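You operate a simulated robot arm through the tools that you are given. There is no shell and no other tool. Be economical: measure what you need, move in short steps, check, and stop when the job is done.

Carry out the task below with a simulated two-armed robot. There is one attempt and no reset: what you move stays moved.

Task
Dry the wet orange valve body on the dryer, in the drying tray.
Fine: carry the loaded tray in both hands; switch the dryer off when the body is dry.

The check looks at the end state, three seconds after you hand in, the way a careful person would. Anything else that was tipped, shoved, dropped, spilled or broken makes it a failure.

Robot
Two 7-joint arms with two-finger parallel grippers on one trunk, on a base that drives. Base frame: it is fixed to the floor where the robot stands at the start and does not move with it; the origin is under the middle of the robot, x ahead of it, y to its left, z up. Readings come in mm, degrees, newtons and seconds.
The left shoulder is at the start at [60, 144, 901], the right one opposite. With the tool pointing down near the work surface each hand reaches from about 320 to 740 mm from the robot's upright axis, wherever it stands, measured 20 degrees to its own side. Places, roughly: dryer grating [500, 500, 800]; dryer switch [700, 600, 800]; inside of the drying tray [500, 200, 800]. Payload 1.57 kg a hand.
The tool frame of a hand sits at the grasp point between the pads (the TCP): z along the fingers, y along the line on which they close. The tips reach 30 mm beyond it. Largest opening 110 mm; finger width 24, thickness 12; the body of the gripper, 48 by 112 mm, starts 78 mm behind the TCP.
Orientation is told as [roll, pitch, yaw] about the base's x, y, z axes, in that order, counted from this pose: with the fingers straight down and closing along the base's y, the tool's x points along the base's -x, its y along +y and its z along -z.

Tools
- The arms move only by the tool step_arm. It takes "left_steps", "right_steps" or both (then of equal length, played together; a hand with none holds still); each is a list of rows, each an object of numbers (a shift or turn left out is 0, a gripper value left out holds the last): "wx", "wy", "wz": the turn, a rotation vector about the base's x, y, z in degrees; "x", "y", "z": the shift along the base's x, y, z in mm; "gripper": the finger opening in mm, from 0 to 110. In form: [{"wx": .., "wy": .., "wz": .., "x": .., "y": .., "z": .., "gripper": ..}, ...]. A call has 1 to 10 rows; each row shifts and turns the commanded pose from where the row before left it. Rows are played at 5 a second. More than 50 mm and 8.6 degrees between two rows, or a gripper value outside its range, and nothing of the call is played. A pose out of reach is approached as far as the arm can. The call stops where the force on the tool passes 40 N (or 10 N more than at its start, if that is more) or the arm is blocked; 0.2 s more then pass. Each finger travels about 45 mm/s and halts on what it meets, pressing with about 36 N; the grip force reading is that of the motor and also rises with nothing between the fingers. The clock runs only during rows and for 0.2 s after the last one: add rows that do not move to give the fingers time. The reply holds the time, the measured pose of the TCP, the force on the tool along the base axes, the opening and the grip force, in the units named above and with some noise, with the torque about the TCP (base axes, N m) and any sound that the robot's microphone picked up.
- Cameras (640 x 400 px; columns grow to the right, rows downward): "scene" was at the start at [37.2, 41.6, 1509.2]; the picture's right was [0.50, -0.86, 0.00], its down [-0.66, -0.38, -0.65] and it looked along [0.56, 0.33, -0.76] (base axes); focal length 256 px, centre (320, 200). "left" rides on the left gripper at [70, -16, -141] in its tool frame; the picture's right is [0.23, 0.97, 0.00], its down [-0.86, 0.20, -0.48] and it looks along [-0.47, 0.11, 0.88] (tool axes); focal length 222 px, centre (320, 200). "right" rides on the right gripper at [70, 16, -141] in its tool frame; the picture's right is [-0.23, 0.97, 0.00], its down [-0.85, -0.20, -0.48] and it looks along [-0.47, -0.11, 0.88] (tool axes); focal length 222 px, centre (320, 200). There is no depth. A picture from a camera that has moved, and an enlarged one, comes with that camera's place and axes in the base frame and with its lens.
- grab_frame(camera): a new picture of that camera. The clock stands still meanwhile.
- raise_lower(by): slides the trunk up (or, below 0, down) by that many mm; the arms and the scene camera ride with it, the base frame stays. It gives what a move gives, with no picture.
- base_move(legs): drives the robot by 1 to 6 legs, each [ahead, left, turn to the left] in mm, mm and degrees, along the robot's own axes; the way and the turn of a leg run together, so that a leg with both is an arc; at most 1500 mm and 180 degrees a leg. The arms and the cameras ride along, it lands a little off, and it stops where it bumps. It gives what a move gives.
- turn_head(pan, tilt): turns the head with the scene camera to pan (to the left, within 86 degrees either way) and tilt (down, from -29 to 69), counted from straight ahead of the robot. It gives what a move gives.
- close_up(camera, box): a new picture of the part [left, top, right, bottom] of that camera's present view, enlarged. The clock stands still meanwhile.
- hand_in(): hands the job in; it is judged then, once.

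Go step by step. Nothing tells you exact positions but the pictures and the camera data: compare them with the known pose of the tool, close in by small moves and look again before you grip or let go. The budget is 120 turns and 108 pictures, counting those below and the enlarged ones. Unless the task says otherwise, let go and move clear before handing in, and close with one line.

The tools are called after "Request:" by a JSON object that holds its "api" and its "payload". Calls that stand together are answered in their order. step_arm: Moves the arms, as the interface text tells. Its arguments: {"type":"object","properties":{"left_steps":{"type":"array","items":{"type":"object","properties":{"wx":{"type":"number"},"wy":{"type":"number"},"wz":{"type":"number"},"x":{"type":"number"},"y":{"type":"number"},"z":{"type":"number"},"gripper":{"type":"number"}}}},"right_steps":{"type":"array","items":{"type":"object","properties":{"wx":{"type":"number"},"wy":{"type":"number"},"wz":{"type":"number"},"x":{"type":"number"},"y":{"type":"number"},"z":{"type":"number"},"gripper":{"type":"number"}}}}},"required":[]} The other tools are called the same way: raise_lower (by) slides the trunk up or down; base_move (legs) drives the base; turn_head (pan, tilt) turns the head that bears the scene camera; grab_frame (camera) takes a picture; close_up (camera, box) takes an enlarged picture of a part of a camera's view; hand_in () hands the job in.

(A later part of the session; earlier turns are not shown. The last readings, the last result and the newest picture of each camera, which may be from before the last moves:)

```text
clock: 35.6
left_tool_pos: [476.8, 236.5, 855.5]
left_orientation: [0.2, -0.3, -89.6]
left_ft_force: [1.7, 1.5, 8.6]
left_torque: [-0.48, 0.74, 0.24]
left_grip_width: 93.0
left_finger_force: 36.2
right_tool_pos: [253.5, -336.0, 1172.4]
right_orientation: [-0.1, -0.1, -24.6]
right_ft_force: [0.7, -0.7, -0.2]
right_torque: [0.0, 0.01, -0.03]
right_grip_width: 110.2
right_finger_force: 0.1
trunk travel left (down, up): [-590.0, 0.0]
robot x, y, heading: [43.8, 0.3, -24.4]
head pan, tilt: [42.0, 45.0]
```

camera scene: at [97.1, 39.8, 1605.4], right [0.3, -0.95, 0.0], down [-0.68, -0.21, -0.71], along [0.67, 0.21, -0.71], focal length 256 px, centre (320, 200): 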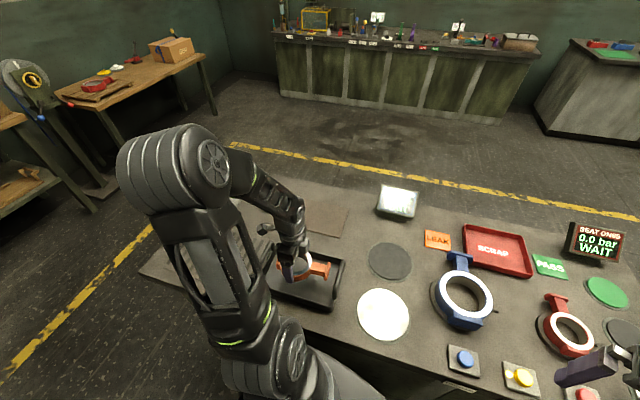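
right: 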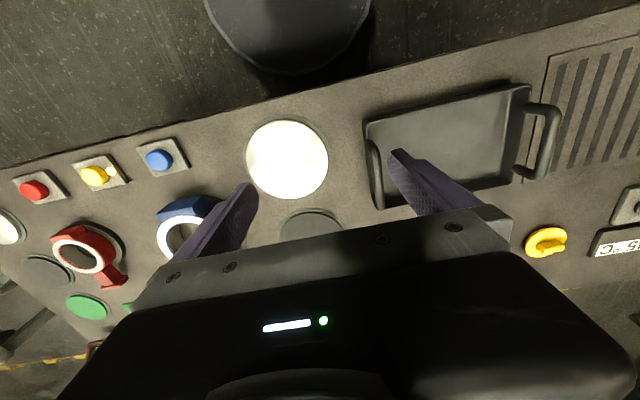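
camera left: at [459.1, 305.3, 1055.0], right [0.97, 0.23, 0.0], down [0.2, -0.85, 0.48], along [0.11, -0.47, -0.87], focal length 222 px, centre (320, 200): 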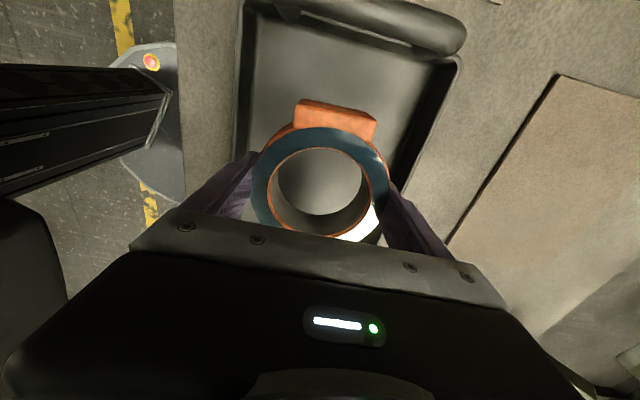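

It's on the tray floor now. I'll release, raise straight up, and look.

Request:
{"api": "step_arm", "payload": {"left_steps": [{"z": 1, "gripper": 110}, {}, {}, {"z": 10}, {"z": 20}, {"z": 30}, {"z": 30}]}}

Request:
{"api": "grab_frame", "payload": {"camera": "left"}}

Request:
{"api": "close_up", "payload": {"camera": "scene", "box": [250, 230, 362, 320]}}

```text
clock: 37.2
left_tool_pos: [473.9, 234.9, 946.4]
left_orientation: [0.1, -0.3, -89.8]
left_ft_force: [-0.3, 0.6, 0.5]
left_torque: [-0.03, -0.04, -0.02]
left_grip_width: 110.0
left_finger_force: 0.0
right_tool_pos: [254.2, -336.4, 1173.4]
right_orientation: [0.0, -0.1, -24.7]
right_ft_force: [0.1, -0.3, 0.3]
right_torque: [-0.01, 0.01, 0.01]
right_grip_width: 109.9
right_finger_force: 0.0
trunk travel left (down, up): [-590.0, 0.0]
robot x, y, heading: [43.5, 1.9, -24.9]
head pan, tilt: [42.0, 45.0]
```

```text
76 pictures are left
camera left: at [457.2, 305.6, 1087.5], right [0.97, 0.23, 0.0], down [0.2, -0.85, 0.48], along [0.11, -0.47, -0.88], focal length 222 px, centre (320, 200)
```

left: 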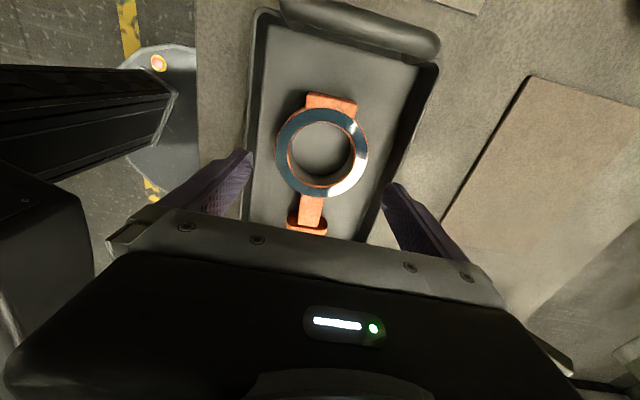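

```text
4.44 times, centred on (306, 275) of scene
camera zoom: at [94.7, 39.2, 1605.5], right [0.3, -0.95, 0.0], down [-0.67, -0.21, -0.71], along [0.68, 0.21, -0.71], focal length 1139 px, centre (382, -133)
```

zoom: 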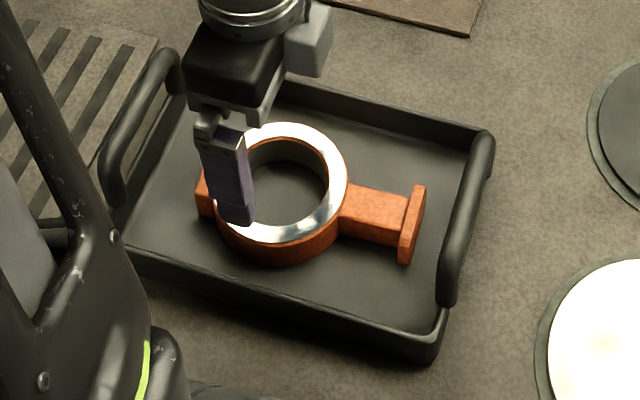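

The body sits flat in the tray. I'll raise the left hand, turn it back, square the robot up and drive left so it faces the tray.

Request:
{"api": "step_arm", "payload": {"left_steps": [{"z": 40}, {"z": 40}, {"z": 20, "wz": 8, "y": 15}, {"wz": 8, "y": 15}, {"wz": 8, "y": 15}, {"wz": 8, "y": 15}, {"wz": 8, "y": 15}, {"wz": 8, "y": 15}, {"wz": 8, "y": 15}, {"wz": 8, "y": 15}]}}

Request:
{"api": "base_move", "payload": {"legs": [[-20, 0, 0], [0, 0, 24.6], [0, 215, 0]]}}

Request:
{"api": "turn_head", "payload": {"pan": 0, "tilt": 55}}

Request:
{"api": "grab_frame", "payload": {"camera": "scene"}}

```text
clock: 39.5
left_tool_pos: [476.6, 356.7, 1045.8]
left_orientation: [0.1, -0.4, -25.6]
left_ft_force: [-0.4, 0.4, -0.9]
left_torque: [-0.01, 0.02, 0.02]
left_grip_width: 110.0
left_finger_force: 0.0
right_tool_pos: [254.0, -335.7, 1171.4]
right_orientation: [-0.1, -0.1, -24.6]
right_ft_force: [0.1, 1.0, -0.4]
right_torque: [0.02, -0.02, -0.03]
right_grip_width: 109.9
right_finger_force: 0.0
trunk travel left (down, up): [-590.0, 0.0]
robot x, y, heading: [47.1, 1.4, -24.3]
head pan, tilt: [42.0, 45.0]
```

```text
clock: 42.8
left_tool_pos: [271.2, 729.7, 1046.6]
left_orientation: [0.1, -0.3, -1.2]
left_ft_force: [0.6, 0.4, 0.2]
left_torque: [-0.06, 0.01, -0.01]
left_grip_width: 110.0
left_finger_force: 0.0
right_tool_pos: [357.0, 6.2, 1171.4]
right_orientation: [0.0, 0.1, -0.2]
right_ft_force: [1.0, 1.2, 0.1]
right_torque: [-0.05, -0.01, 0.02]
right_grip_width: 109.9
right_finger_force: 0.1
trunk travel left (down, up): [-590.0, 0.0]
robot x, y, heading: [28.8, 226.9, -0.2]
head pan, tilt: [42.0, 45.0]
```

```text
clock: 43.9
left_tool_pos: [271.7, 727.9, 1047.2]
left_orientation: [0.0, -0.3, -1.2]
left_ft_force: [-0.2, -0.1, 0.1]
left_torque: [-0.02, -0.02, -0.01]
left_grip_width: 110.1
left_finger_force: 0.0
right_tool_pos: [356.8, 5.0, 1172.5]
right_orientation: [0.0, 0.0, -0.3]
right_ft_force: [-0.6, -0.3, -0.5]
right_torque: [0.01, -0.02, -0.01]
right_grip_width: 110.0
right_finger_force: 0.1
trunk travel left (down, up): [-590.0, 0.0]
robot x, y, heading: [27.1, 223.0, -0.2]
head pan, tilt: [0.0, 55.0]
```

```text
74 pictures are left
camera scene: at [69.0, 227.3, 1592.1], right [0.0, -1.0, 0.0], down [-0.82, 0.0, -0.57], along [0.57, 0.0, -0.82], focal length 256 px, centre (320, 200)
```

scene: 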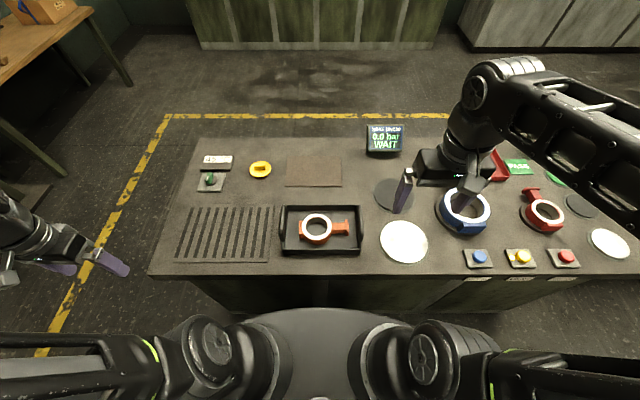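

This is a good, square view. I'll zoom in on the tray, grating and switch.

Request:
{"api": "close_up", "payload": {"camera": "scene", "box": [250, 190, 378, 270]}}

Request:
{"api": "close_up", "payload": {"camera": "scene", "box": [160, 140, 304, 270]}}

```text
5.00 times, centred on (314, 230) of scene
camera zoom: at [69.0, 227.3, 1592.1], right [0.0, -1.0, 0.0], down [-0.82, 0.0, -0.57], along [0.57, 0.0, -0.82], focal length 1282 px, centre (350, 50)
```

zoom: 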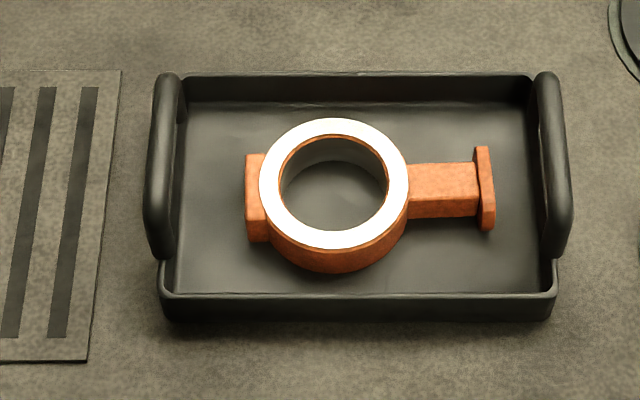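

```text
3.08 times, centred on (232, 205) of scene
camera zoom: at [69.0, 227.3, 1592.1], right [0.0, -1.0, 0.0], down [-0.82, 0.0, -0.57], along [0.57, 0.0, -0.82], focal length 789 px, centre (591, 185)
```

zoom: 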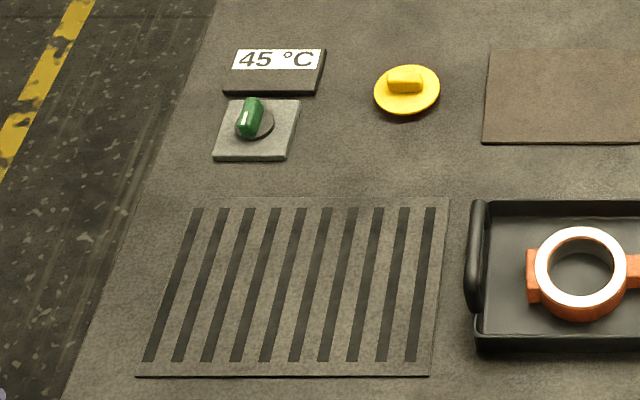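

The handle bars are near [480, 346, 875] and [480, 97, 875], running along x above the end walls. I'll bring both hands above them, fingers closing along y.

Request:
{"api": "step_arm", "payload": {"left_steps": [{"x": 21, "y": -38, "z": -8, "wz": 0.12}, {"x": 21, "y": -38, "z": -8, "wz": 0.12, "gripper": 60}, {"x": 21, "y": -38, "z": -8, "wz": 0.12}, {"x": 21, "y": -38, "z": -8, "wz": 0.12}, {"x": 21, "y": -38, "z": -8, "wz": 0.12}, {"x": 21, "y": -38, "z": -8, "wz": 0.12}, {"x": 21, "y": -38, "z": -8, "wz": 0.12}, {"x": 21, "y": -38, "z": -8, "wz": 0.12}, {"x": 20, "y": -38, "z": -8, "wz": 0.12}, {"x": 20, "y": -38, "z": -8, "wz": 0.12}], "right_steps": [{"x": 12, "y": 9, "z": -20}, {"x": 12, "y": 9, "z": -20, "gripper": 60}, {"x": 12, "y": 9, "z": -20}, {"x": 12, "y": 9, "z": -20}, {"x": 12, "y": 9, "z": -20}, {"x": 12, "y": 9, "z": -20}, {"x": 12, "y": 9, "z": -20}, {"x": 12, "y": 9, "z": -20}, {"x": 13, "y": 9, "z": -20}, {"x": 13, "y": 9, "z": -20}]}}

Request:
{"api": "grab_frame", "payload": {"camera": "left"}}

Request:
{"api": "grab_frame", "payload": {"camera": "right"}}

Request:
{"api": "close_up", "payload": {"camera": "scene", "box": [240, 160, 400, 270]}}

```text
clock: 46.1
left_tool_pos: [480.8, 348.3, 964.3]
left_orientation: [0.1, -0.3, 0.1]
left_ft_force: [0.9, -0.6, -0.4]
left_torque: [-0.03, 0.0, 0.03]
left_grip_width: 60.0
left_finger_force: 0.0
right_tool_pos: [480.4, 95.7, 972.4]
right_orientation: [0.1, 0.1, -0.2]
right_ft_force: [-0.9, -0.1, 0.2]
right_torque: [0.0, 0.01, 0.02]
right_grip_width: 60.1
right_finger_force: 0.1
trunk travel left (down, up): [-590.0, 0.0]
robot x, y, heading: [25.3, 222.0, -0.1]
head pan, tilt: [0.0, 55.0]
```

```text
71 pictures are left
camera left: at [409.9, 330.8, 1105.1], right [-0.23, 0.97, 0.0], down [0.85, 0.2, 0.48], along [0.47, 0.11, -0.88], focal length 222 px, centre (320, 200)
```

left: 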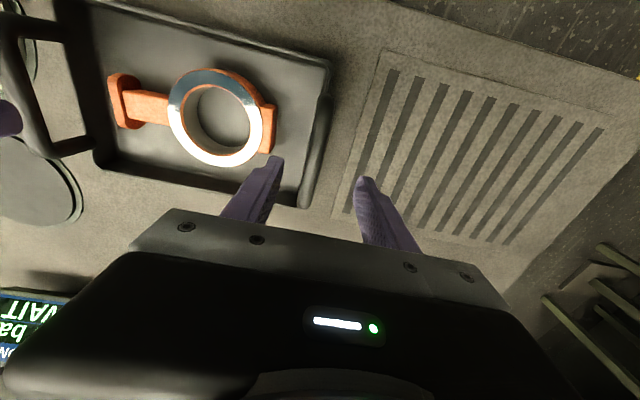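

```text
70 pictures are left
camera right: at [411.3, 111.4, 1114.2], right [0.23, 0.97, 0.0], down [0.85, -0.2, 0.48], along [0.47, -0.11, -0.88], focal length 222 px, centre (320, 200)
```

right: 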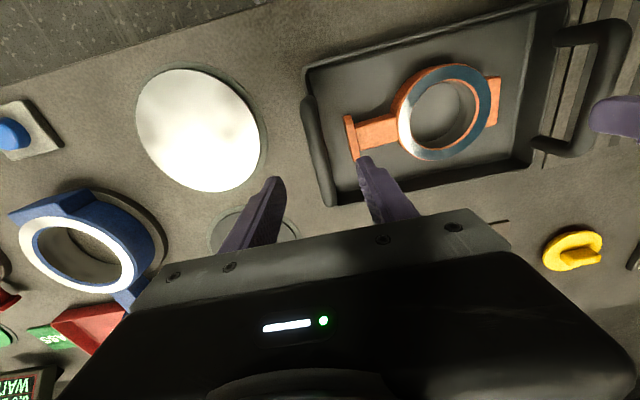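

```text
3.64 times, centred on (320, 215) of scene
camera zoom: at [70.7, 226.7, 1592.1], right [0.0, -1.0, 0.0], down [-0.82, 0.0, -0.57], along [0.57, 0.0, -0.82], focal length 932 px, centre (320, 146)
```

zoom: 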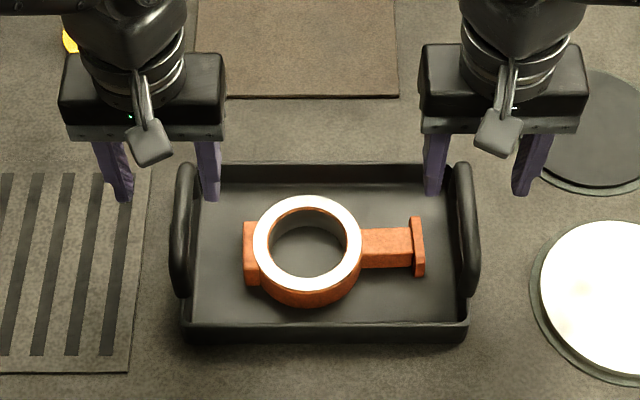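

I'll zoom in on each handle from its own hand camera.

Request:
{"api": "close_up", "payload": {"camera": "left", "box": [240, 40, 400, 240]}}

Request:
{"api": "close_up", "payload": {"camera": "right", "box": [240, 40, 400, 240]}}

```text
2.00 times, centred on (320, 140) of left
camera zoom: at [409.9, 330.8, 1105.1], right [-0.23, 0.97, 0.0], down [0.85, 0.2, 0.48], along [0.47, 0.11, -0.88], focal length 444 px, centre (320, 320)
```

zoom: 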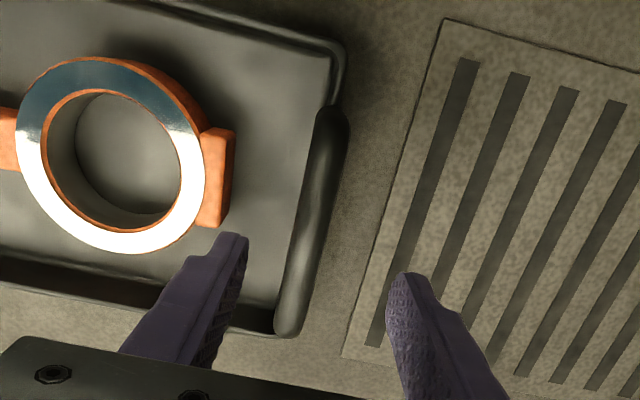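

```text
2.00 times, centred on (320, 140) of right
camera zoom: at [411.3, 111.4, 1114.2], right [0.23, 0.97, 0.0], down [0.85, -0.2, 0.48], along [0.47, -0.11, -0.88], focal length 444 px, centre (320, 320)
```

zoom: 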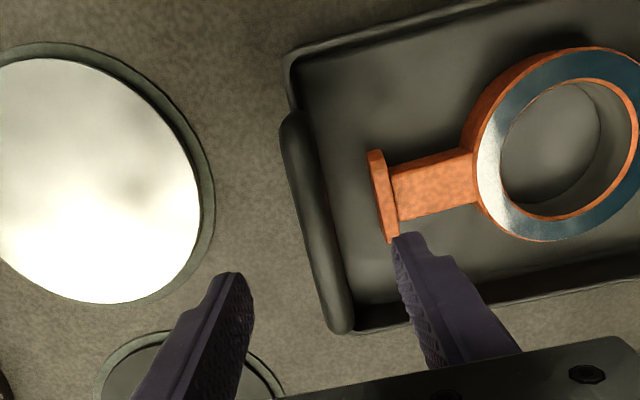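

Bars: left y≈342, right y≈93, z≈882, about 20 thick. I'll correct the y offsets, narrow the openings and lower halfway.

Request:
{"api": "step_arm", "payload": {"left_steps": [{"y": -6.5, "gripper": 44}, {"z": -20}, {"z": -15}, {"z": -9}, {}], "right_steps": [{"y": -2.5, "gripper": 40}, {"z": -20}, {"z": -20}, {"z": -12}, {}]}}

Request:
{"api": "close_up", "payload": {"camera": "left", "box": [240, 40, 400, 240]}}

Request:
{"api": "close_up", "payload": {"camera": "right", "box": [240, 40, 400, 240]}}

Request:
{"api": "close_up", "payload": {"camera": "scene", "box": [240, 160, 400, 270]}}

```text
clock: 47.3
left_tool_pos: [479.1, 341.6, 923.2]
left_orientation: [0.1, -0.3, 0.0]
left_ft_force: [0.0, -0.3, 0.8]
left_torque: [0.01, 0.0, 0.0]
left_grip_width: 43.8
left_finger_force: 0.0
right_tool_pos: [480.3, 92.7, 919.1]
right_orientation: [0.0, 0.0, -0.2]
right_ft_force: [0.6, 0.0, -0.3]
right_torque: [-0.01, -0.02, 0.01]
right_grip_width: 40.0
right_finger_force: 0.0
trunk travel left (down, up): [-590.0, 0.0]
robot x, y, heading: [22.9, 224.0, -0.4]
head pan, tilt: [0.0, 55.0]
```

```text
2.00 times, centred on (320, 140) of left
camera zoom: at [406.9, 324.8, 1063.4], right [-0.23, 0.97, 0.0], down [0.85, 0.2, 0.48], along [0.47, 0.11, -0.88], focal length 444 px, centre (320, 320)
```

zoom: 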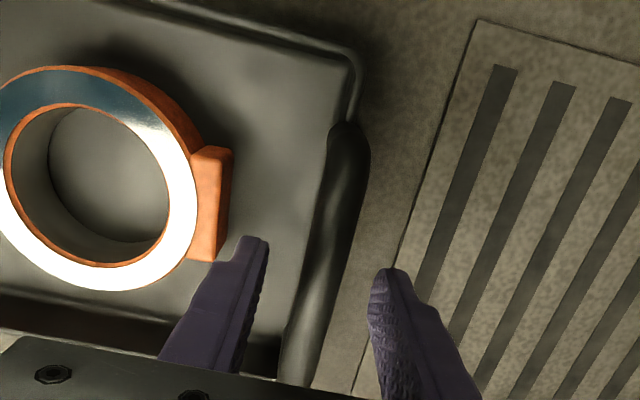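

```text
2.00 times, centred on (320, 140) of right
camera zoom: at [409.9, 107.5, 1060.4], right [0.23, 0.97, 0.0], down [0.85, -0.2, 0.48], along [0.47, -0.11, -0.88], focal length 444 px, centre (320, 320)
```

zoom: 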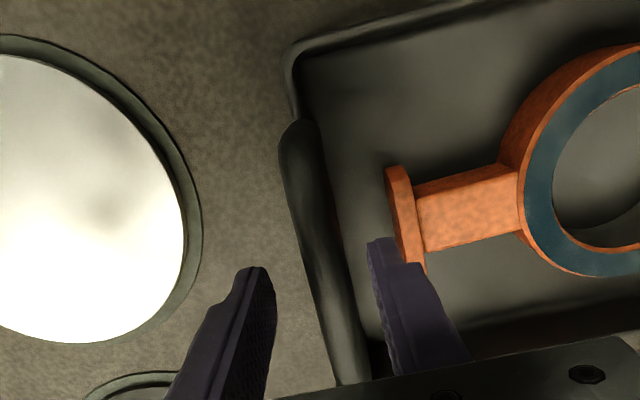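

```text
3.64 times, centred on (320, 215) of scene
camera zoom: at [69.0, 227.2, 1592.1], right [0.0, -1.0, 0.0], down [-0.82, 0.0, -0.57], along [0.57, 0.0, -0.82], focal length 932 px, centre (320, 146)
```

zoom: 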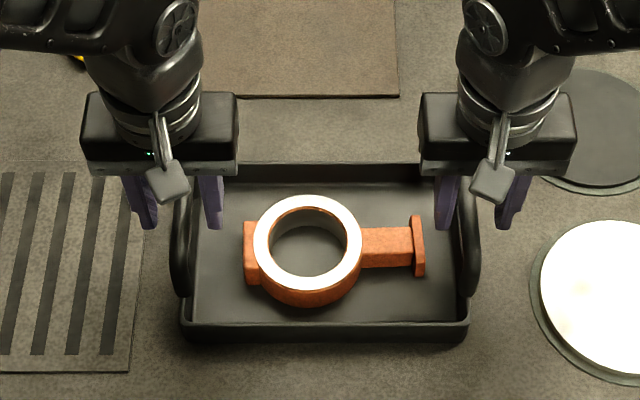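

Bars line up within about 3 mm. I'll apply small corrections (+2.5 left, +1.5 right) and lower so the fingers straddle the bars.

Request:
{"api": "step_arm", "payload": {"left_steps": [{"y": 2.5, "z": -8}, {"z": -8}, {"z": -8}, {"z": -6}, {}], "right_steps": [{"y": 1.5, "z": -8}, {"z": -8}, {"z": -6}, {"z": -4}, {}]}}

Request:
{"api": "close_up", "payload": {"camera": "left", "box": [240, 80, 400, 240]}}

Request:
{"api": "close_up", "payload": {"camera": "right", "box": [240, 80, 400, 240]}}

Request:
{"api": "close_up", "payload": {"camera": "scene", "box": [240, 160, 400, 270]}}

```text
clock: 48.5
left_tool_pos: [479.7, 344.9, 892.9]
left_orientation: [0.1, -0.4, 0.0]
left_ft_force: [0.2, 0.1, 0.5]
left_torque: [-0.03, 0.0, 0.02]
left_grip_width: 43.9
left_finger_force: 0.1
right_tool_pos: [477.4, 94.6, 893.9]
right_orientation: [0.0, 0.0, -0.2]
right_ft_force: [0.6, -0.6, 0.8]
right_torque: [0.0, -0.03, -0.01]
right_grip_width: 39.8
right_finger_force: 0.1
trunk travel left (down, up): [-590.0, 0.0]
robot x, y, heading: [23.1, 225.7, 0.0]
head pan, tilt: [0.0, 55.0]
```

```text
2.50 times, centred on (320, 160) of left
camera zoom: at [408.0, 327.7, 1033.3], right [-0.23, 0.97, 0.0], down [0.85, 0.2, 0.48], along [0.47, 0.11, -0.87], focal length 555 px, centre (320, 300)
```

zoom: 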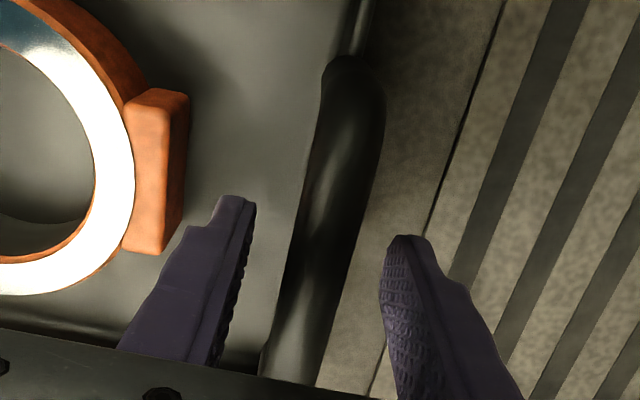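

```text
2.50 times, centred on (320, 160) of right
camera zoom: at [408.8, 109.8, 1035.0], right [0.23, 0.97, 0.0], down [0.85, -0.2, 0.48], along [0.47, -0.11, -0.88], focal length 555 px, centre (320, 300)
```

zoom: 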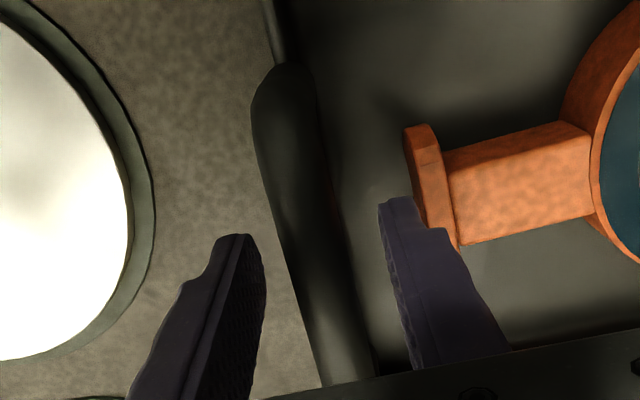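

```text
3.64 times, centred on (320, 215) of scene
camera zoom: at [69.1, 227.4, 1592.1], right [0.0, -1.0, 0.0], down [-0.82, 0.0, -0.57], along [0.57, 0.0, -0.82], focal length 932 px, centre (320, 146)
```

zoom: 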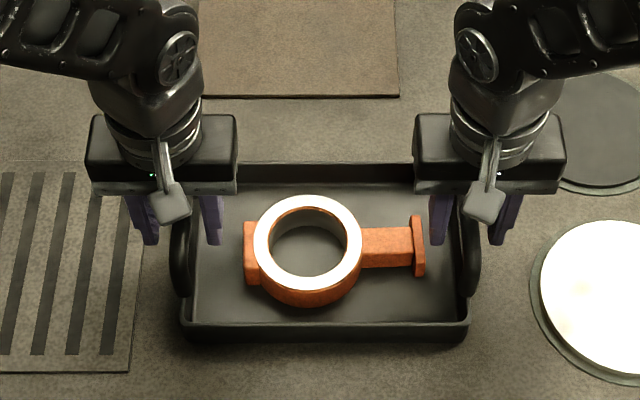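

The fingers straddle both bars, but the right inner finger is near the flange. I'll narrow the right opening and lower to z≈881.

Request:
{"api": "step_arm", "payload": {"left_steps": [{"gripper": 40}, {}, {"z": -6}, {"z": -5}, {}], "right_steps": [{"gripper": 33}, {}, {"z": -6}, {"z": -6}, {}]}}

Request:
{"api": "close_up", "payload": {"camera": "right", "box": [240, 80, 400, 240]}}

Request:
{"api": "close_up", "payload": {"camera": "left", "box": [240, 80, 400, 240]}}

```text
clock: 49.7
left_tool_pos: [479.8, 344.1, 880.6]
left_orientation: [0.2, -0.3, 0.1]
left_ft_force: [0.2, -0.8, -0.9]
left_torque: [0.04, 0.01, 0.02]
left_grip_width: 40.1
left_finger_force: 0.0
right_tool_pos: [479.6, 94.6, 882.3]
right_orientation: [0.1, 0.0, -0.2]
right_ft_force: [-0.5, 0.2, -0.2]
right_torque: [0.04, 0.0, -0.04]
right_grip_width: 33.2
right_finger_force: 0.0
trunk travel left (down, up): [-590.0, 0.0]
robot x, y, heading: [21.5, 227.3, 0.0]
head pan, tilt: [0.0, 55.0]
```

```text
2.50 times, centred on (320, 160) of right
camera zoom: at [410.2, 110.4, 1023.3], right [0.23, 0.97, 0.0], down [0.85, -0.2, 0.48], along [0.47, -0.11, -0.88], focal length 555 px, centre (320, 300)
```

zoom: 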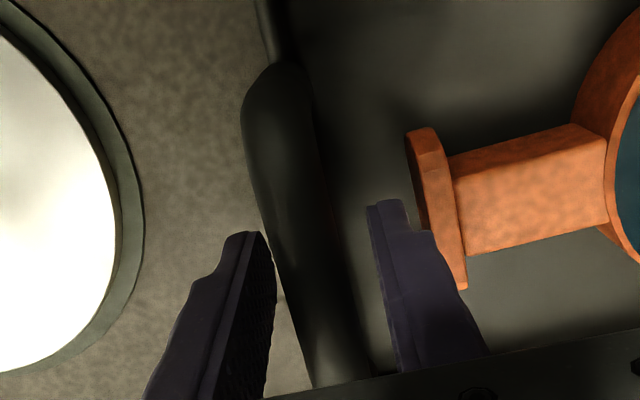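

```text
2.50 times, centred on (320, 160) of left
camera zoom: at [408.8, 327.6, 1022.3], right [-0.23, 0.97, 0.0], down [0.85, 0.2, 0.48], along [0.47, 0.11, -0.88], focal length 555 px, centre (320, 300)
```

zoom: 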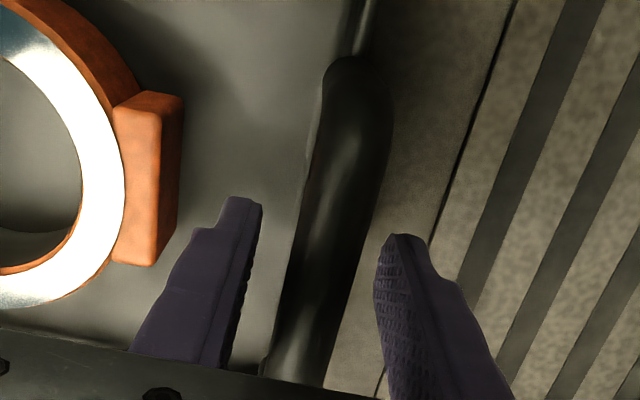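

I'll shift the right hand by -2.5 in y, lower both 3 mm, and close.

Request:
{"api": "step_arm", "payload": {"left_steps": [{"z": -3, "y": 1}, {"gripper": 30}, {"gripper": 20}, {"gripper": 8}, {"gripper": 8}, {"gripper": 8}, {"gripper": 8}], "right_steps": [{"z": -4, "y": -2.5}, {"gripper": 28}, {"gripper": 20}, {"gripper": 8}, {"gripper": 8}, {"gripper": 8}, {"gripper": 8}]}}

Request:
{"api": "close_up", "payload": {"camera": "scene", "box": [240, 160, 400, 270]}}

Request:
{"api": "close_up", "payload": {"camera": "left", "box": [240, 80, 400, 240]}}

```text
clock: 51.3
left_tool_pos: [481.3, 344.2, 879.0]
left_orientation: [0.1, -0.4, 0.0]
left_ft_force: [-2.1, -15.8, -0.9]
left_torque: [0.4, -0.16, 0.0]
left_grip_width: 22.5
left_finger_force: 8.0
right_tool_pos: [479.2, 92.5, 879.4]
right_orientation: [0.1, -0.2, -0.2]
right_ft_force: [0.5, 15.9, -1.9]
right_torque: [-0.44, -0.14, 0.01]
right_grip_width: 22.1
right_finger_force: 7.9
trunk travel left (down, up): [-590.0, 0.0]
robot x, y, heading: [28.2, 222.8, -0.5]
head pan, tilt: [0.0, 55.0]
```

```text
3.64 times, centred on (320, 215) of scene
camera zoom: at [69.2, 227.2, 1592.1], right [0.0, -1.0, 0.0], down [-0.82, 0.0, -0.57], along [0.57, 0.0, -0.82], focal length 932 px, centre (320, 146)
```

zoom: 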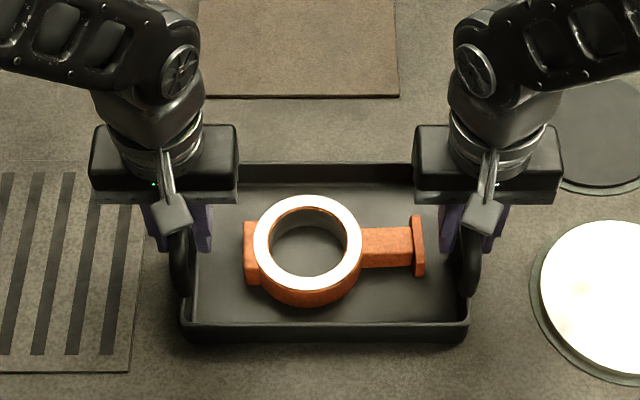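

```text
2.50 times, centred on (320, 160) of left
camera zoom: at [408.6, 328.2, 1019.2], right [-0.23, 0.97, 0.0], down [0.85, 0.2, 0.48], along [0.47, 0.11, -0.88], focal length 555 px, centre (320, 300)
```

zoom: 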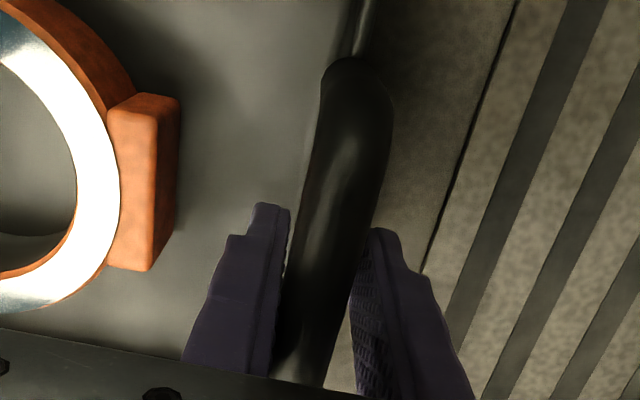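

Both bars are gripped but the hands are slightly straining apart. I'll ease them inward a little and let the grip build.

Request:
{"api": "step_arm", "payload": {"left_steps": [{"y": -1}, {}, {}], "right_steps": [{"y": 1}, {}, {}]}}

```text
clock: 52.1
left_tool_pos: [480.4, 345.0, 878.2]
left_orientation: [0.1, -0.4, 0.0]
left_ft_force: [2.2, -14.8, -2.4]
left_torque: [0.41, 0.13, 0.01]
left_grip_width: 21.3
left_finger_force: 7.2
right_tool_pos: [478.3, 93.3, 878.3]
right_orientation: [0.1, -0.1, -0.1]
right_ft_force: [-1.8, 14.9, 4.4]
right_torque: [-0.32, 0.02, 0.08]
right_grip_width: 21.1
right_finger_force: 7.0
trunk travel left (down, up): [-590.0, 0.0]
robot x, y, heading: [26.0, 225.2, -0.3]
head pan, tilt: [0.0, 55.0]
```

The fingers still seem to be moving. I'll give them more time and then read again.

Request:
{"api": "step_arm", "payload": {"left_steps": [{}, {}, {}, {}, {}], "right_steps": [{}, {}, {}, {}, {}]}}

Request:
{"api": "close_up", "payload": {"camera": "scene", "box": [270, 200, 310, 240]}}

Request:
{"api": "close_up", "payload": {"camera": "right", "box": [240, 80, 400, 240]}}

```text
clock: 53.3
left_tool_pos: [480.4, 343.3, 879.3]
left_orientation: [0.1, -0.5, 0.0]
left_ft_force: [4.3, -15.6, 0.7]
left_torque: [0.37, 0.05, 0.03]
left_grip_width: 21.3
left_finger_force: 7.2
right_tool_pos: [477.5, 93.6, 879.0]
right_orientation: [0.1, -0.1, -0.3]
right_ft_force: [-1.6, 14.7, 5.8]
right_torque: [-0.34, -0.07, 0.05]
right_grip_width: 20.9
right_finger_force: 7.0
trunk travel left (down, up): [-590.0, 0.0]
robot x, y, heading: [24.6, 226.3, -0.3]
head pan, tilt: [0.0, 55.0]
```

```text
10.00 times, centred on (290, 220) of scene
camera zoom: at [69.1, 227.4, 1592.2], right [0.0, -1.0, 0.0], down [-0.82, 0.0, -0.57], along [0.57, 0.0, -0.82], focal length 2564 px, centre (620, 0)
```

zoom: 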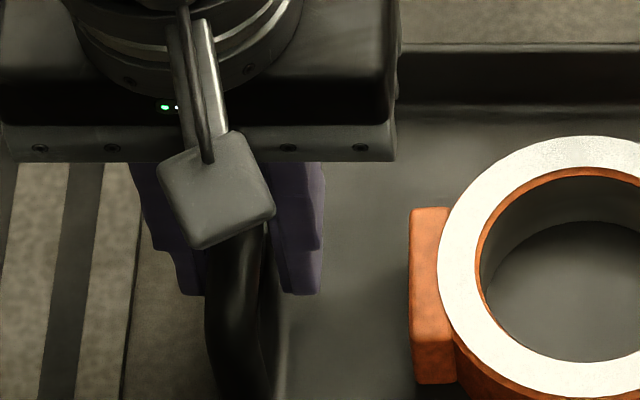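

```text
2.50 times, centred on (320, 160) of right
camera zoom: at [409.6, 109.2, 1018.7], right [0.23, 0.97, 0.0], down [0.85, -0.2, 0.48], along [0.47, -0.11, -0.88], focal length 555 px, centre (320, 300)
```

zoom: 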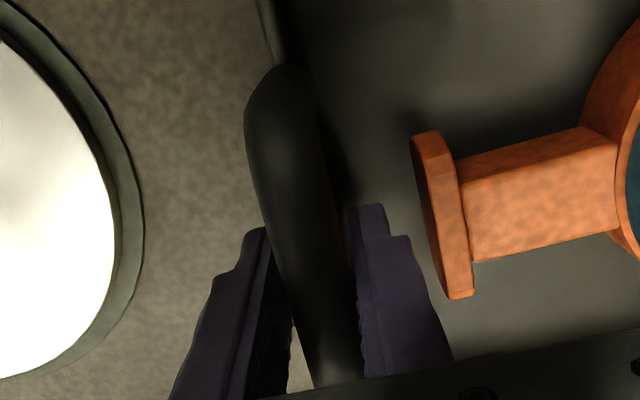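

Each inner finger presses its bar alone, so the hands sit too wide. I'll move each inward 2 mm and reread.

Request:
{"api": "step_arm", "payload": {"left_steps": [{"y": -1}, {"y": -1}, {}, {}], "right_steps": [{"y": 1}, {"y": 1}, {}, {}]}}

```text
clock: 54.3
left_tool_pos: [479.9, 341.1, 877.3]
left_orientation: [0.1, -0.3, 0.0]
left_ft_force: [-0.1, -10.4, 4.0]
left_torque: [0.24, 0.06, -0.04]
left_grip_width: 17.4
left_finger_force: 5.5
right_tool_pos: [479.3, 95.5, 878.4]
right_orientation: [0.2, -0.1, -0.2]
right_ft_force: [2.8, 11.9, 2.1]
right_torque: [-0.29, 0.09, 0.02]
right_grip_width: 18.0
right_finger_force: 4.9
trunk travel left (down, up): [-590.0, 0.0]
robot x, y, heading: [29.3, 226.8, -0.2]
head pan, tilt: [0.0, 55.0]
```

The width falls as the hands come in, so the outer fingers are not touching yet. I'll continue inward and command tighter.

Request:
{"api": "step_arm", "payload": {"left_steps": [{"y": -1}, {"y": -1}, {}, {}], "right_steps": [{"y": 1}, {"y": 1}, {}, {}]}}

```text
clock: 55.3
left_tool_pos: [480.6, 342.6, 877.8]
left_orientation: [0.2, -0.3, 0.0]
left_ft_force: [-1.5, 3.6, 2.1]
left_torque: [-0.12, 0.11, -0.03]
left_grip_width: 15.3
left_finger_force: 31.2
right_tool_pos: [479.1, 96.2, 878.3]
right_orientation: [0.0, 0.0, -0.3]
right_ft_force: [4.2, -2.5, 4.8]
right_torque: [0.04, 0.07, 0.15]
right_grip_width: 15.4
right_finger_force: 31.5
trunk travel left (down, up): [-590.0, 0.0]
robot x, y, heading: [27.6, 227.2, -0.3]
head pan, tilt: [0.0, 55.0]
```

Both bars are now gripped at 15.4 mm with 31 N and balanced. I'll tighten fully and lift both together by a small amount.

Request:
{"api": "step_arm", "payload": {"left_steps": [{"gripper": 0}, {}, {"z": 3}, {"z": 4}, {"z": 4}, {"z": 4}, {}], "right_steps": [{"gripper": 0}, {}, {"z": 3}, {"z": 4}, {"z": 4}, {"z": 4}, {}]}}

Request:
{"api": "close_up", "payload": {"camera": "scene", "box": [160, 150, 400, 280]}}

```text
clock: 56.9
left_tool_pos: [480.3, 340.3, 893.2]
left_orientation: [0.1, -0.3, 0.0]
left_ft_force: [1.2, 11.0, -9.6]
left_torque: [-0.28, -0.23, 0.09]
left_grip_width: 15.4
left_finger_force: 31.1
right_tool_pos: [480.0, 93.9, 891.5]
right_orientation: [0.0, 0.2, -0.2]
right_ft_force: [-0.6, -11.2, -8.8]
right_torque: [0.24, 0.23, 0.25]
right_grip_width: 15.3
right_finger_force: 31.1
trunk travel left (down, up): [-590.0, 0.0]
robot x, y, heading: [25.8, 225.8, -0.1]
head pan, tilt: [0.0, 55.0]
```

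```text
2.67 times, centred on (280, 215) of scene
camera zoom: at [70.5, 227.2, 1592.0], right [0.0, -1.0, 0.0], down [-0.82, 0.0, -0.57], along [0.57, 0.0, -0.82], focal length 684 px, centre (427, 160)
```

zoom: 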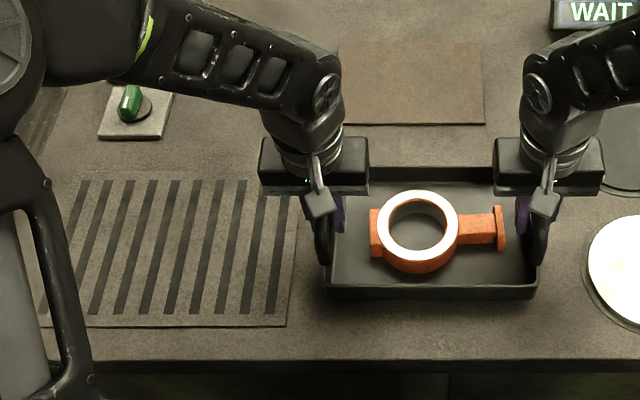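

The loaded tray is up, about 9 N on each hand. The grating spans x 370–573 and y 396–688, so I need to carry about 324 mm to the left. I'll raise a bit more and drive left.

Request:
{"api": "step_arm", "payload": {"left_steps": [{"z": 5}, {"z": 6}, {"z": 6}, {"z": 5}, {}], "right_steps": [{"z": 5}, {"z": 6}, {"z": 6}, {"z": 5}, {}]}}

Request:
{"api": "base_move", "payload": {"legs": [[0, 60, 0]]}}

Request:
{"api": "grab_frame", "payload": {"camera": "scene"}}

```text
clock: 58.1
left_tool_pos: [480.0, 342.0, 915.2]
left_orientation: [0.2, -0.2, 0.0]
left_ft_force: [0.9, 15.4, -8.7]
left_torque: [-0.39, -0.13, 0.07]
left_grip_width: 15.4
left_finger_force: 31.1
right_tool_pos: [479.1, 96.6, 914.7]
right_orientation: [0.0, -0.1, -0.1]
right_ft_force: [-1.3, -15.8, -9.7]
right_torque: [0.44, 0.08, 0.24]
right_grip_width: 15.2
right_finger_force: 31.3
trunk travel left (down, up): [-590.0, 0.0]
robot x, y, heading: [21.1, 225.2, -0.1]
head pan, tilt: [0.0, 55.0]
```

```text
clock: 59.0
left_tool_pos: [480.1, 401.6, 916.0]
left_orientation: [0.2, -0.4, 0.0]
left_ft_force: [0.2, 19.5, -7.5]
left_torque: [-0.67, -0.02, -0.09]
left_grip_width: 15.5
left_finger_force: 31.5
right_tool_pos: [479.7, 156.8, 915.4]
right_orientation: [-0.2, 0.0, -0.3]
right_ft_force: [0.0, -19.0, -9.2]
right_torque: [0.41, 0.05, 0.14]
right_grip_width: 15.5
right_finger_force: 31.2
trunk travel left (down, up): [-590.0, 0.0]
robot x, y, heading: [28.1, 285.0, -0.2]
head pan, tilt: [0.0, 55.0]
```

```text
53 pictures are left
camera scene: at [70.7, 288.6, 1592.0], right [0.0, -1.0, 0.0], down [-0.82, 0.0, -0.57], along [0.57, 0.0, -0.82], focal length 256 px, centre (320, 200)
```

scene: 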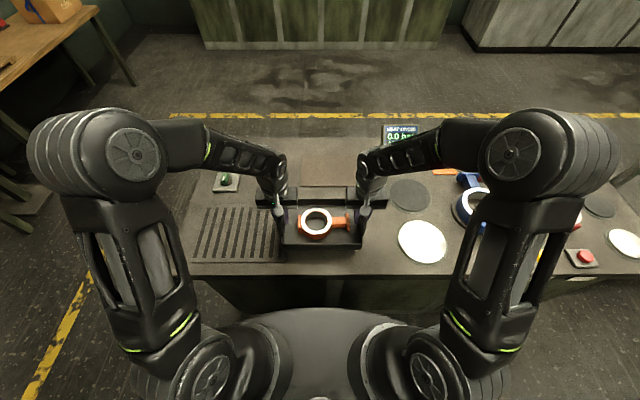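

The carry is stable. I'll relieve the inward squeeze slightly, then drive the rest.

Request:
{"api": "step_arm", "payload": {"left_steps": [{"y": 0.8}, {}], "right_steps": [{"y": -0.8}, {}]}}

Request:
{"api": "base_move", "payload": {"legs": [[0, 264, 0]]}}

Request:
{"api": "grab_frame", "payload": {"camera": "scene"}}

```text
clock: 59.6
left_tool_pos: [480.5, 399.5, 915.9]
left_orientation: [0.2, -0.3, -0.1]
left_ft_force: [0.5, -7.7, -9.2]
left_torque: [0.24, 0.08, 0.0]
left_grip_width: 15.3
left_finger_force: 31.2
right_tool_pos: [479.0, 155.9, 914.2]
right_orientation: [0.1, -0.1, -0.2]
right_ft_force: [-0.3, 7.7, -8.4]
right_torque: [-0.19, -0.09, 0.12]
right_grip_width: 15.5
right_finger_force: 31.5
trunk travel left (down, up): [-590.0, 0.0]
robot x, y, heading: [30.5, 282.7, -0.1]
head pan, tilt: [0.0, 55.0]
```

```text
clock: 61.5
left_tool_pos: [480.7, 670.4, 915.9]
left_orientation: [0.1, -0.3, -0.1]
left_ft_force: [0.1, -18.3, -7.6]
left_torque: [0.37, -0.08, -0.01]
left_grip_width: 15.4
left_finger_force: 31.2
right_tool_pos: [480.3, 425.5, 914.7]
right_orientation: [0.0, 0.0, -0.1]
right_ft_force: [-0.6, 18.7, -8.9]
right_torque: [-0.58, 0.05, 0.12]
right_grip_width: 15.0
right_finger_force: 31.3
trunk travel left (down, up): [-590.0, 0.0]
robot x, y, heading: [30.7, 551.3, -0.3]
head pan, tilt: [0.0, 55.0]
```

```text
52 pictures are left
camera scene: at [71.9, 557.1, 1592.0], right [-0.01, -1.0, 0.0], down [-0.82, 0.0, -0.57], along [0.57, 0.0, -0.82], focal length 256 px, centre (320, 200)
```

scene: 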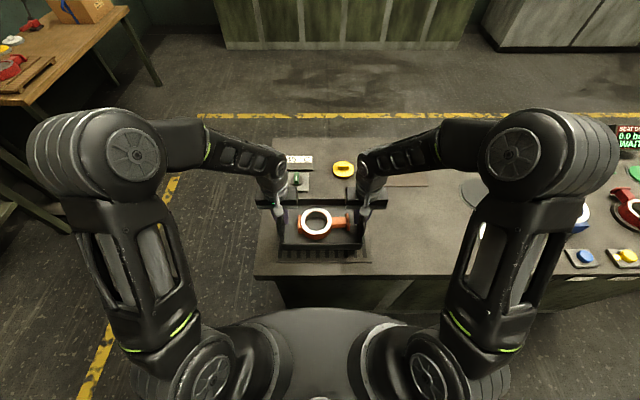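

The tray is over the grating, mid y≈548. I'll look closely before lowering.

Request:
{"api": "close_up", "payload": {"camera": "scene", "box": [240, 150, 400, 280]}}

```text
3.08 times, centred on (320, 215) of scene
camera zoom: at [71.9, 557.1, 1592.0], right [-0.01, -1.0, 0.0], down [-0.82, 0.0, -0.57], along [0.57, 0.0, -0.82], focal length 789 px, centre (320, 154)
```

zoom: 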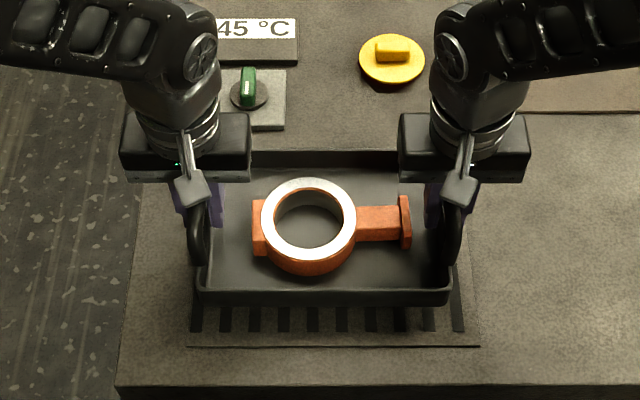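

The grating centre is about [471, 543]. I'll shift the tray by [-8, -6] and lower most of the way.

Request:
{"api": "step_arm", "payload": {"left_steps": [{"x": -4, "y": -3.4}, {"x": -4, "y": -3}, {"z": -6}, {"z": -6}, {"z": -6}, {"z": -6}, {"z": -4}, {}], "right_steps": [{"x": -4, "y": -2.6}, {"x": -4, "y": -3}, {"z": -6}, {"z": -6}, {"z": -6}, {"z": -6}, {"z": -4}, {}]}}

Request:
{"api": "close_up", "payload": {"camera": "scene", "box": [240, 150, 400, 280]}}

```text
clock: 63.3
left_tool_pos: [474.4, 664.0, 886.3]
left_orientation: [0.1, -0.2, -0.1]
left_ft_force: [0.6, 6.2, -8.4]
left_torque: [-0.12, -0.03, 0.0]
left_grip_width: 15.3
left_finger_force: 31.2
right_tool_pos: [471.6, 418.2, 886.0]
right_orientation: [0.0, 0.0, -0.4]
right_ft_force: [0.4, -6.0, -7.6]
right_torque: [0.16, 0.01, 0.15]
right_grip_width: 15.2
right_finger_force: 31.0
trunk travel left (down, up): [-590.0, 0.0]
robot x, y, heading: [28.3, 555.5, -0.1]
head pan, tilt: [0.0, 55.0]
```

```text
3.08 times, centred on (320, 215) of scene
camera zoom: at [71.8, 555.9, 1592.1], right [-0.01, -1.0, 0.0], down [-0.82, 0.0, -0.57], along [0.57, 0.0, -0.82], focal length 789 px, centre (320, 154)
```

zoom: 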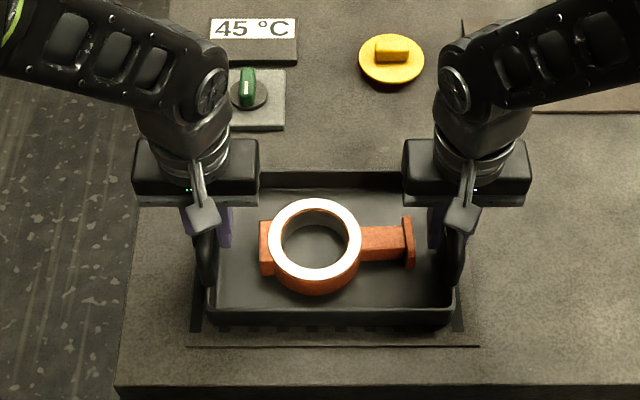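

It's well centred. I'll lower in small steps until it touches.

Request:
{"api": "step_arm", "payload": {"left_steps": [{"z": -2}, {"z": -2}, {}], "right_steps": [{"z": -2}, {"z": -2}, {}]}}

Request:
{"api": "step_arm", "payload": {"left_steps": [{"z": -1.5}, {}], "right_steps": [{"z": -1.5}, {}]}}

Request:
{"api": "step_arm", "payload": {"left_steps": [{"z": -1.5}, {}], "right_steps": [{"z": -1.5}, {}]}}

```text
clock: 64.1
left_tool_pos: [473.1, 665.6, 883.7]
left_orientation: [0.0, -0.3, -0.1]
left_ft_force: [2.0, 7.5, -9.4]
left_torque: [-0.14, 0.0, 0.18]
left_grip_width: 15.5
left_finger_force: 31.0
right_tool_pos: [474.5, 419.4, 882.1]
right_orientation: [0.0, 0.0, -0.3]
right_ft_force: [-0.4, -7.2, 1.8]
right_torque: [0.16, 0.76, 0.29]
right_grip_width: 15.3
right_finger_force: 31.0
trunk travel left (down, up): [-590.0, 0.0]
robot x, y, heading: [28.5, 553.4, -0.3]
head pan, tilt: [0.0, 55.0]
```

```text
clock: 64.7
left_tool_pos: [472.2, 666.0, 882.7]
left_orientation: [0.2, -0.3, -0.1]
left_ft_force: [4.4, 10.8, -8.3]
left_torque: [-0.27, 0.7, 0.2]
left_grip_width: 15.2
left_finger_force: 30.7
right_tool_pos: [472.4, 420.8, 882.8]
right_orientation: [0.0, -0.3, -0.3]
right_ft_force: [-2.4, -9.8, 21.5]
right_torque: [0.2, 0.53, 0.33]
right_grip_width: 15.6
right_finger_force: 30.8
trunk travel left (down, up): [-590.0, 0.0]
robot x, y, heading: [26.7, 555.6, -0.4]
head pan, tilt: [0.0, 55.0]
```

```text
clock: 65.3
left_tool_pos: [472.5, 664.8, 882.0]
left_orientation: [0.1, -0.4, -0.1]
left_ft_force: [1.7, 19.1, 17.8]
left_torque: [-0.48, 0.58, 0.18]
left_grip_width: 15.4
left_finger_force: 30.9
right_tool_pos: [472.6, 420.6, 882.0]
right_orientation: [0.0, -0.3, -0.3]
right_ft_force: [8.0, -14.1, 26.3]
right_torque: [0.33, 0.23, 0.3]
right_grip_width: 15.6
right_finger_force: 30.8
trunk travel left (down, up): [-590.0, 0.0]
robot x, y, heading: [27.6, 555.4, -0.1]
head pan, tilt: [0.0, 55.0]
```

The tray rests on the grating. I'll ease off, open both grippers modestly, and rise straight up.

Request:
{"api": "step_arm", "payload": {"left_steps": [{"z": 0.8}, {"gripper": 32}, {}, {}, {"z": 8}, {"z": 15}, {"z": 20}, {"z": 20}], "right_steps": [{"z": 1}, {"gripper": 32}, {}, {}, {"z": 8}, {"z": 15}, {"z": 20}, {"z": 20}]}}

Request:
{"api": "grab_frame", "payload": {"camera": "scene"}}

Request:
{"api": "close_up", "payload": {"camera": "scene", "box": [240, 150, 400, 280]}}

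```text
clock: 67.1
left_tool_pos: [472.3, 662.4, 945.1]
left_orientation: [0.1, -0.4, -0.2]
left_ft_force: [-0.3, 0.8, -0.2]
left_torque: [-0.02, 0.01, -0.02]
left_grip_width: 31.9
left_finger_force: 0.0
right_tool_pos: [469.7, 417.5, 941.7]
right_orientation: [0.1, 0.0, -0.2]
right_ft_force: [-0.2, 0.3, 0.0]
right_torque: [0.01, -0.01, 0.01]
right_grip_width: 32.2
right_finger_force: 0.0
trunk travel left (down, up): [-590.0, 0.0]
robot x, y, heading: [25.2, 550.1, -0.1]
head pan, tilt: [0.0, 55.0]
```

```text
49 pictures are left
camera scene: at [69.9, 555.9, 1592.1], right [-0.01, -1.0, 0.0], down [-0.82, 0.0, -0.57], along [0.57, 0.0, -0.82], focal length 256 px, centre (320, 200)
```

scene: 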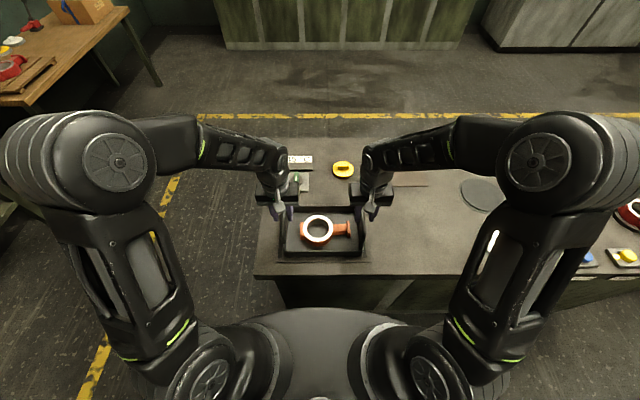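

```text
3.08 times, centred on (320, 215) of scene
camera zoom: at [69.9, 555.9, 1592.1], right [-0.01, -1.0, 0.0], down [-0.82, 0.0, -0.57], along [0.57, 0.0, -0.82], focal length 789 px, centre (320, 154)
```

zoom: 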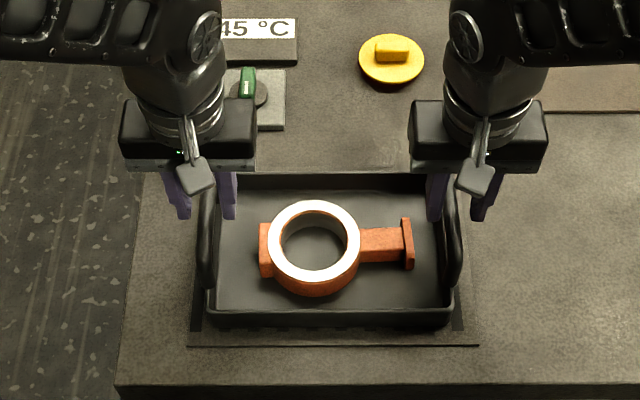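

The tray is seated on the grating. Next is the green switch near [697, 645]; I'll raise the hands, move the left one toward it, and look.

Request:
{"api": "step_arm", "payload": {"left_steps": [{"z": 30}, {"z": 30}, {"x": 30, "y": -3}, {"x": 30, "y": -3}, {"x": 30, "y": -3}, {"x": 30, "y": -3}, {"x": 20}], "right_steps": [{"z": 35}, {"z": 35}, {"y": -35}, {"y": -40}, {"y": -40}, {"y": -40, "x": -10}, {"y": -20, "x": -20}]}}

Request:
{"api": "grab_frame", "payload": {"camera": "left"}}

Request:
{"api": "close_up", "payload": {"camera": "scene", "box": [260, 140, 380, 220]}}

```text
clock: 68.7
left_tool_pos: [612.3, 652.1, 1003.5]
left_orientation: [0.1, -0.3, -0.2]
left_ft_force: [-0.6, 0.9, 0.2]
left_torque: [0.03, -0.02, 0.04]
left_grip_width: 32.2
left_finger_force: 0.1
right_tool_pos: [441.4, 242.8, 1011.8]
right_orientation: [0.0, 0.0, -0.2]
right_ft_force: [0.3, 0.1, 0.3]
right_torque: [-0.01, 0.01, -0.03]
right_grip_width: 32.0
right_finger_force: 0.1
trunk travel left (down, up): [-590.0, 0.0]
robot x, y, heading: [25.5, 552.5, -0.3]
head pan, tilt: [0.0, 55.0]
```

```text
47 pictures are left
camera left: at [540.9, 634.2, 1144.3], right [-0.22, 0.97, 0.0], down [0.85, 0.2, 0.48], along [0.47, 0.11, -0.88], focal length 222 px, centre (320, 200)
```

left: 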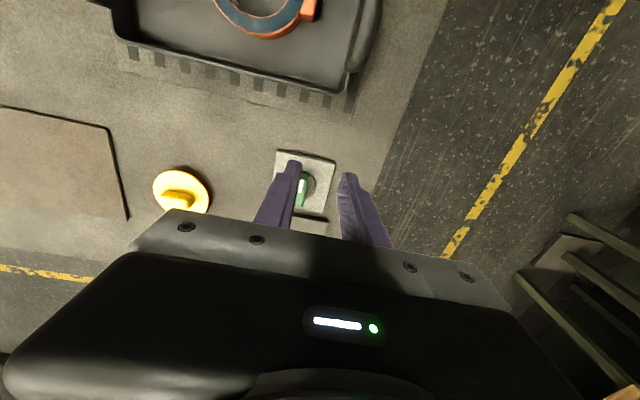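

```text
5.00 times, centred on (320, 180) of scene
camera zoom: at [70.4, 555.6, 1592.1], right [0.0, -1.0, 0.0], down [-0.82, 0.0, -0.57], along [0.57, 0.0, -0.82], focal length 1282 px, centre (320, 300)
```

zoom: 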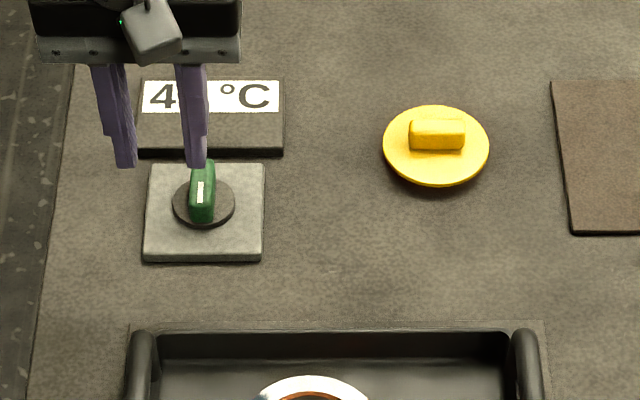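

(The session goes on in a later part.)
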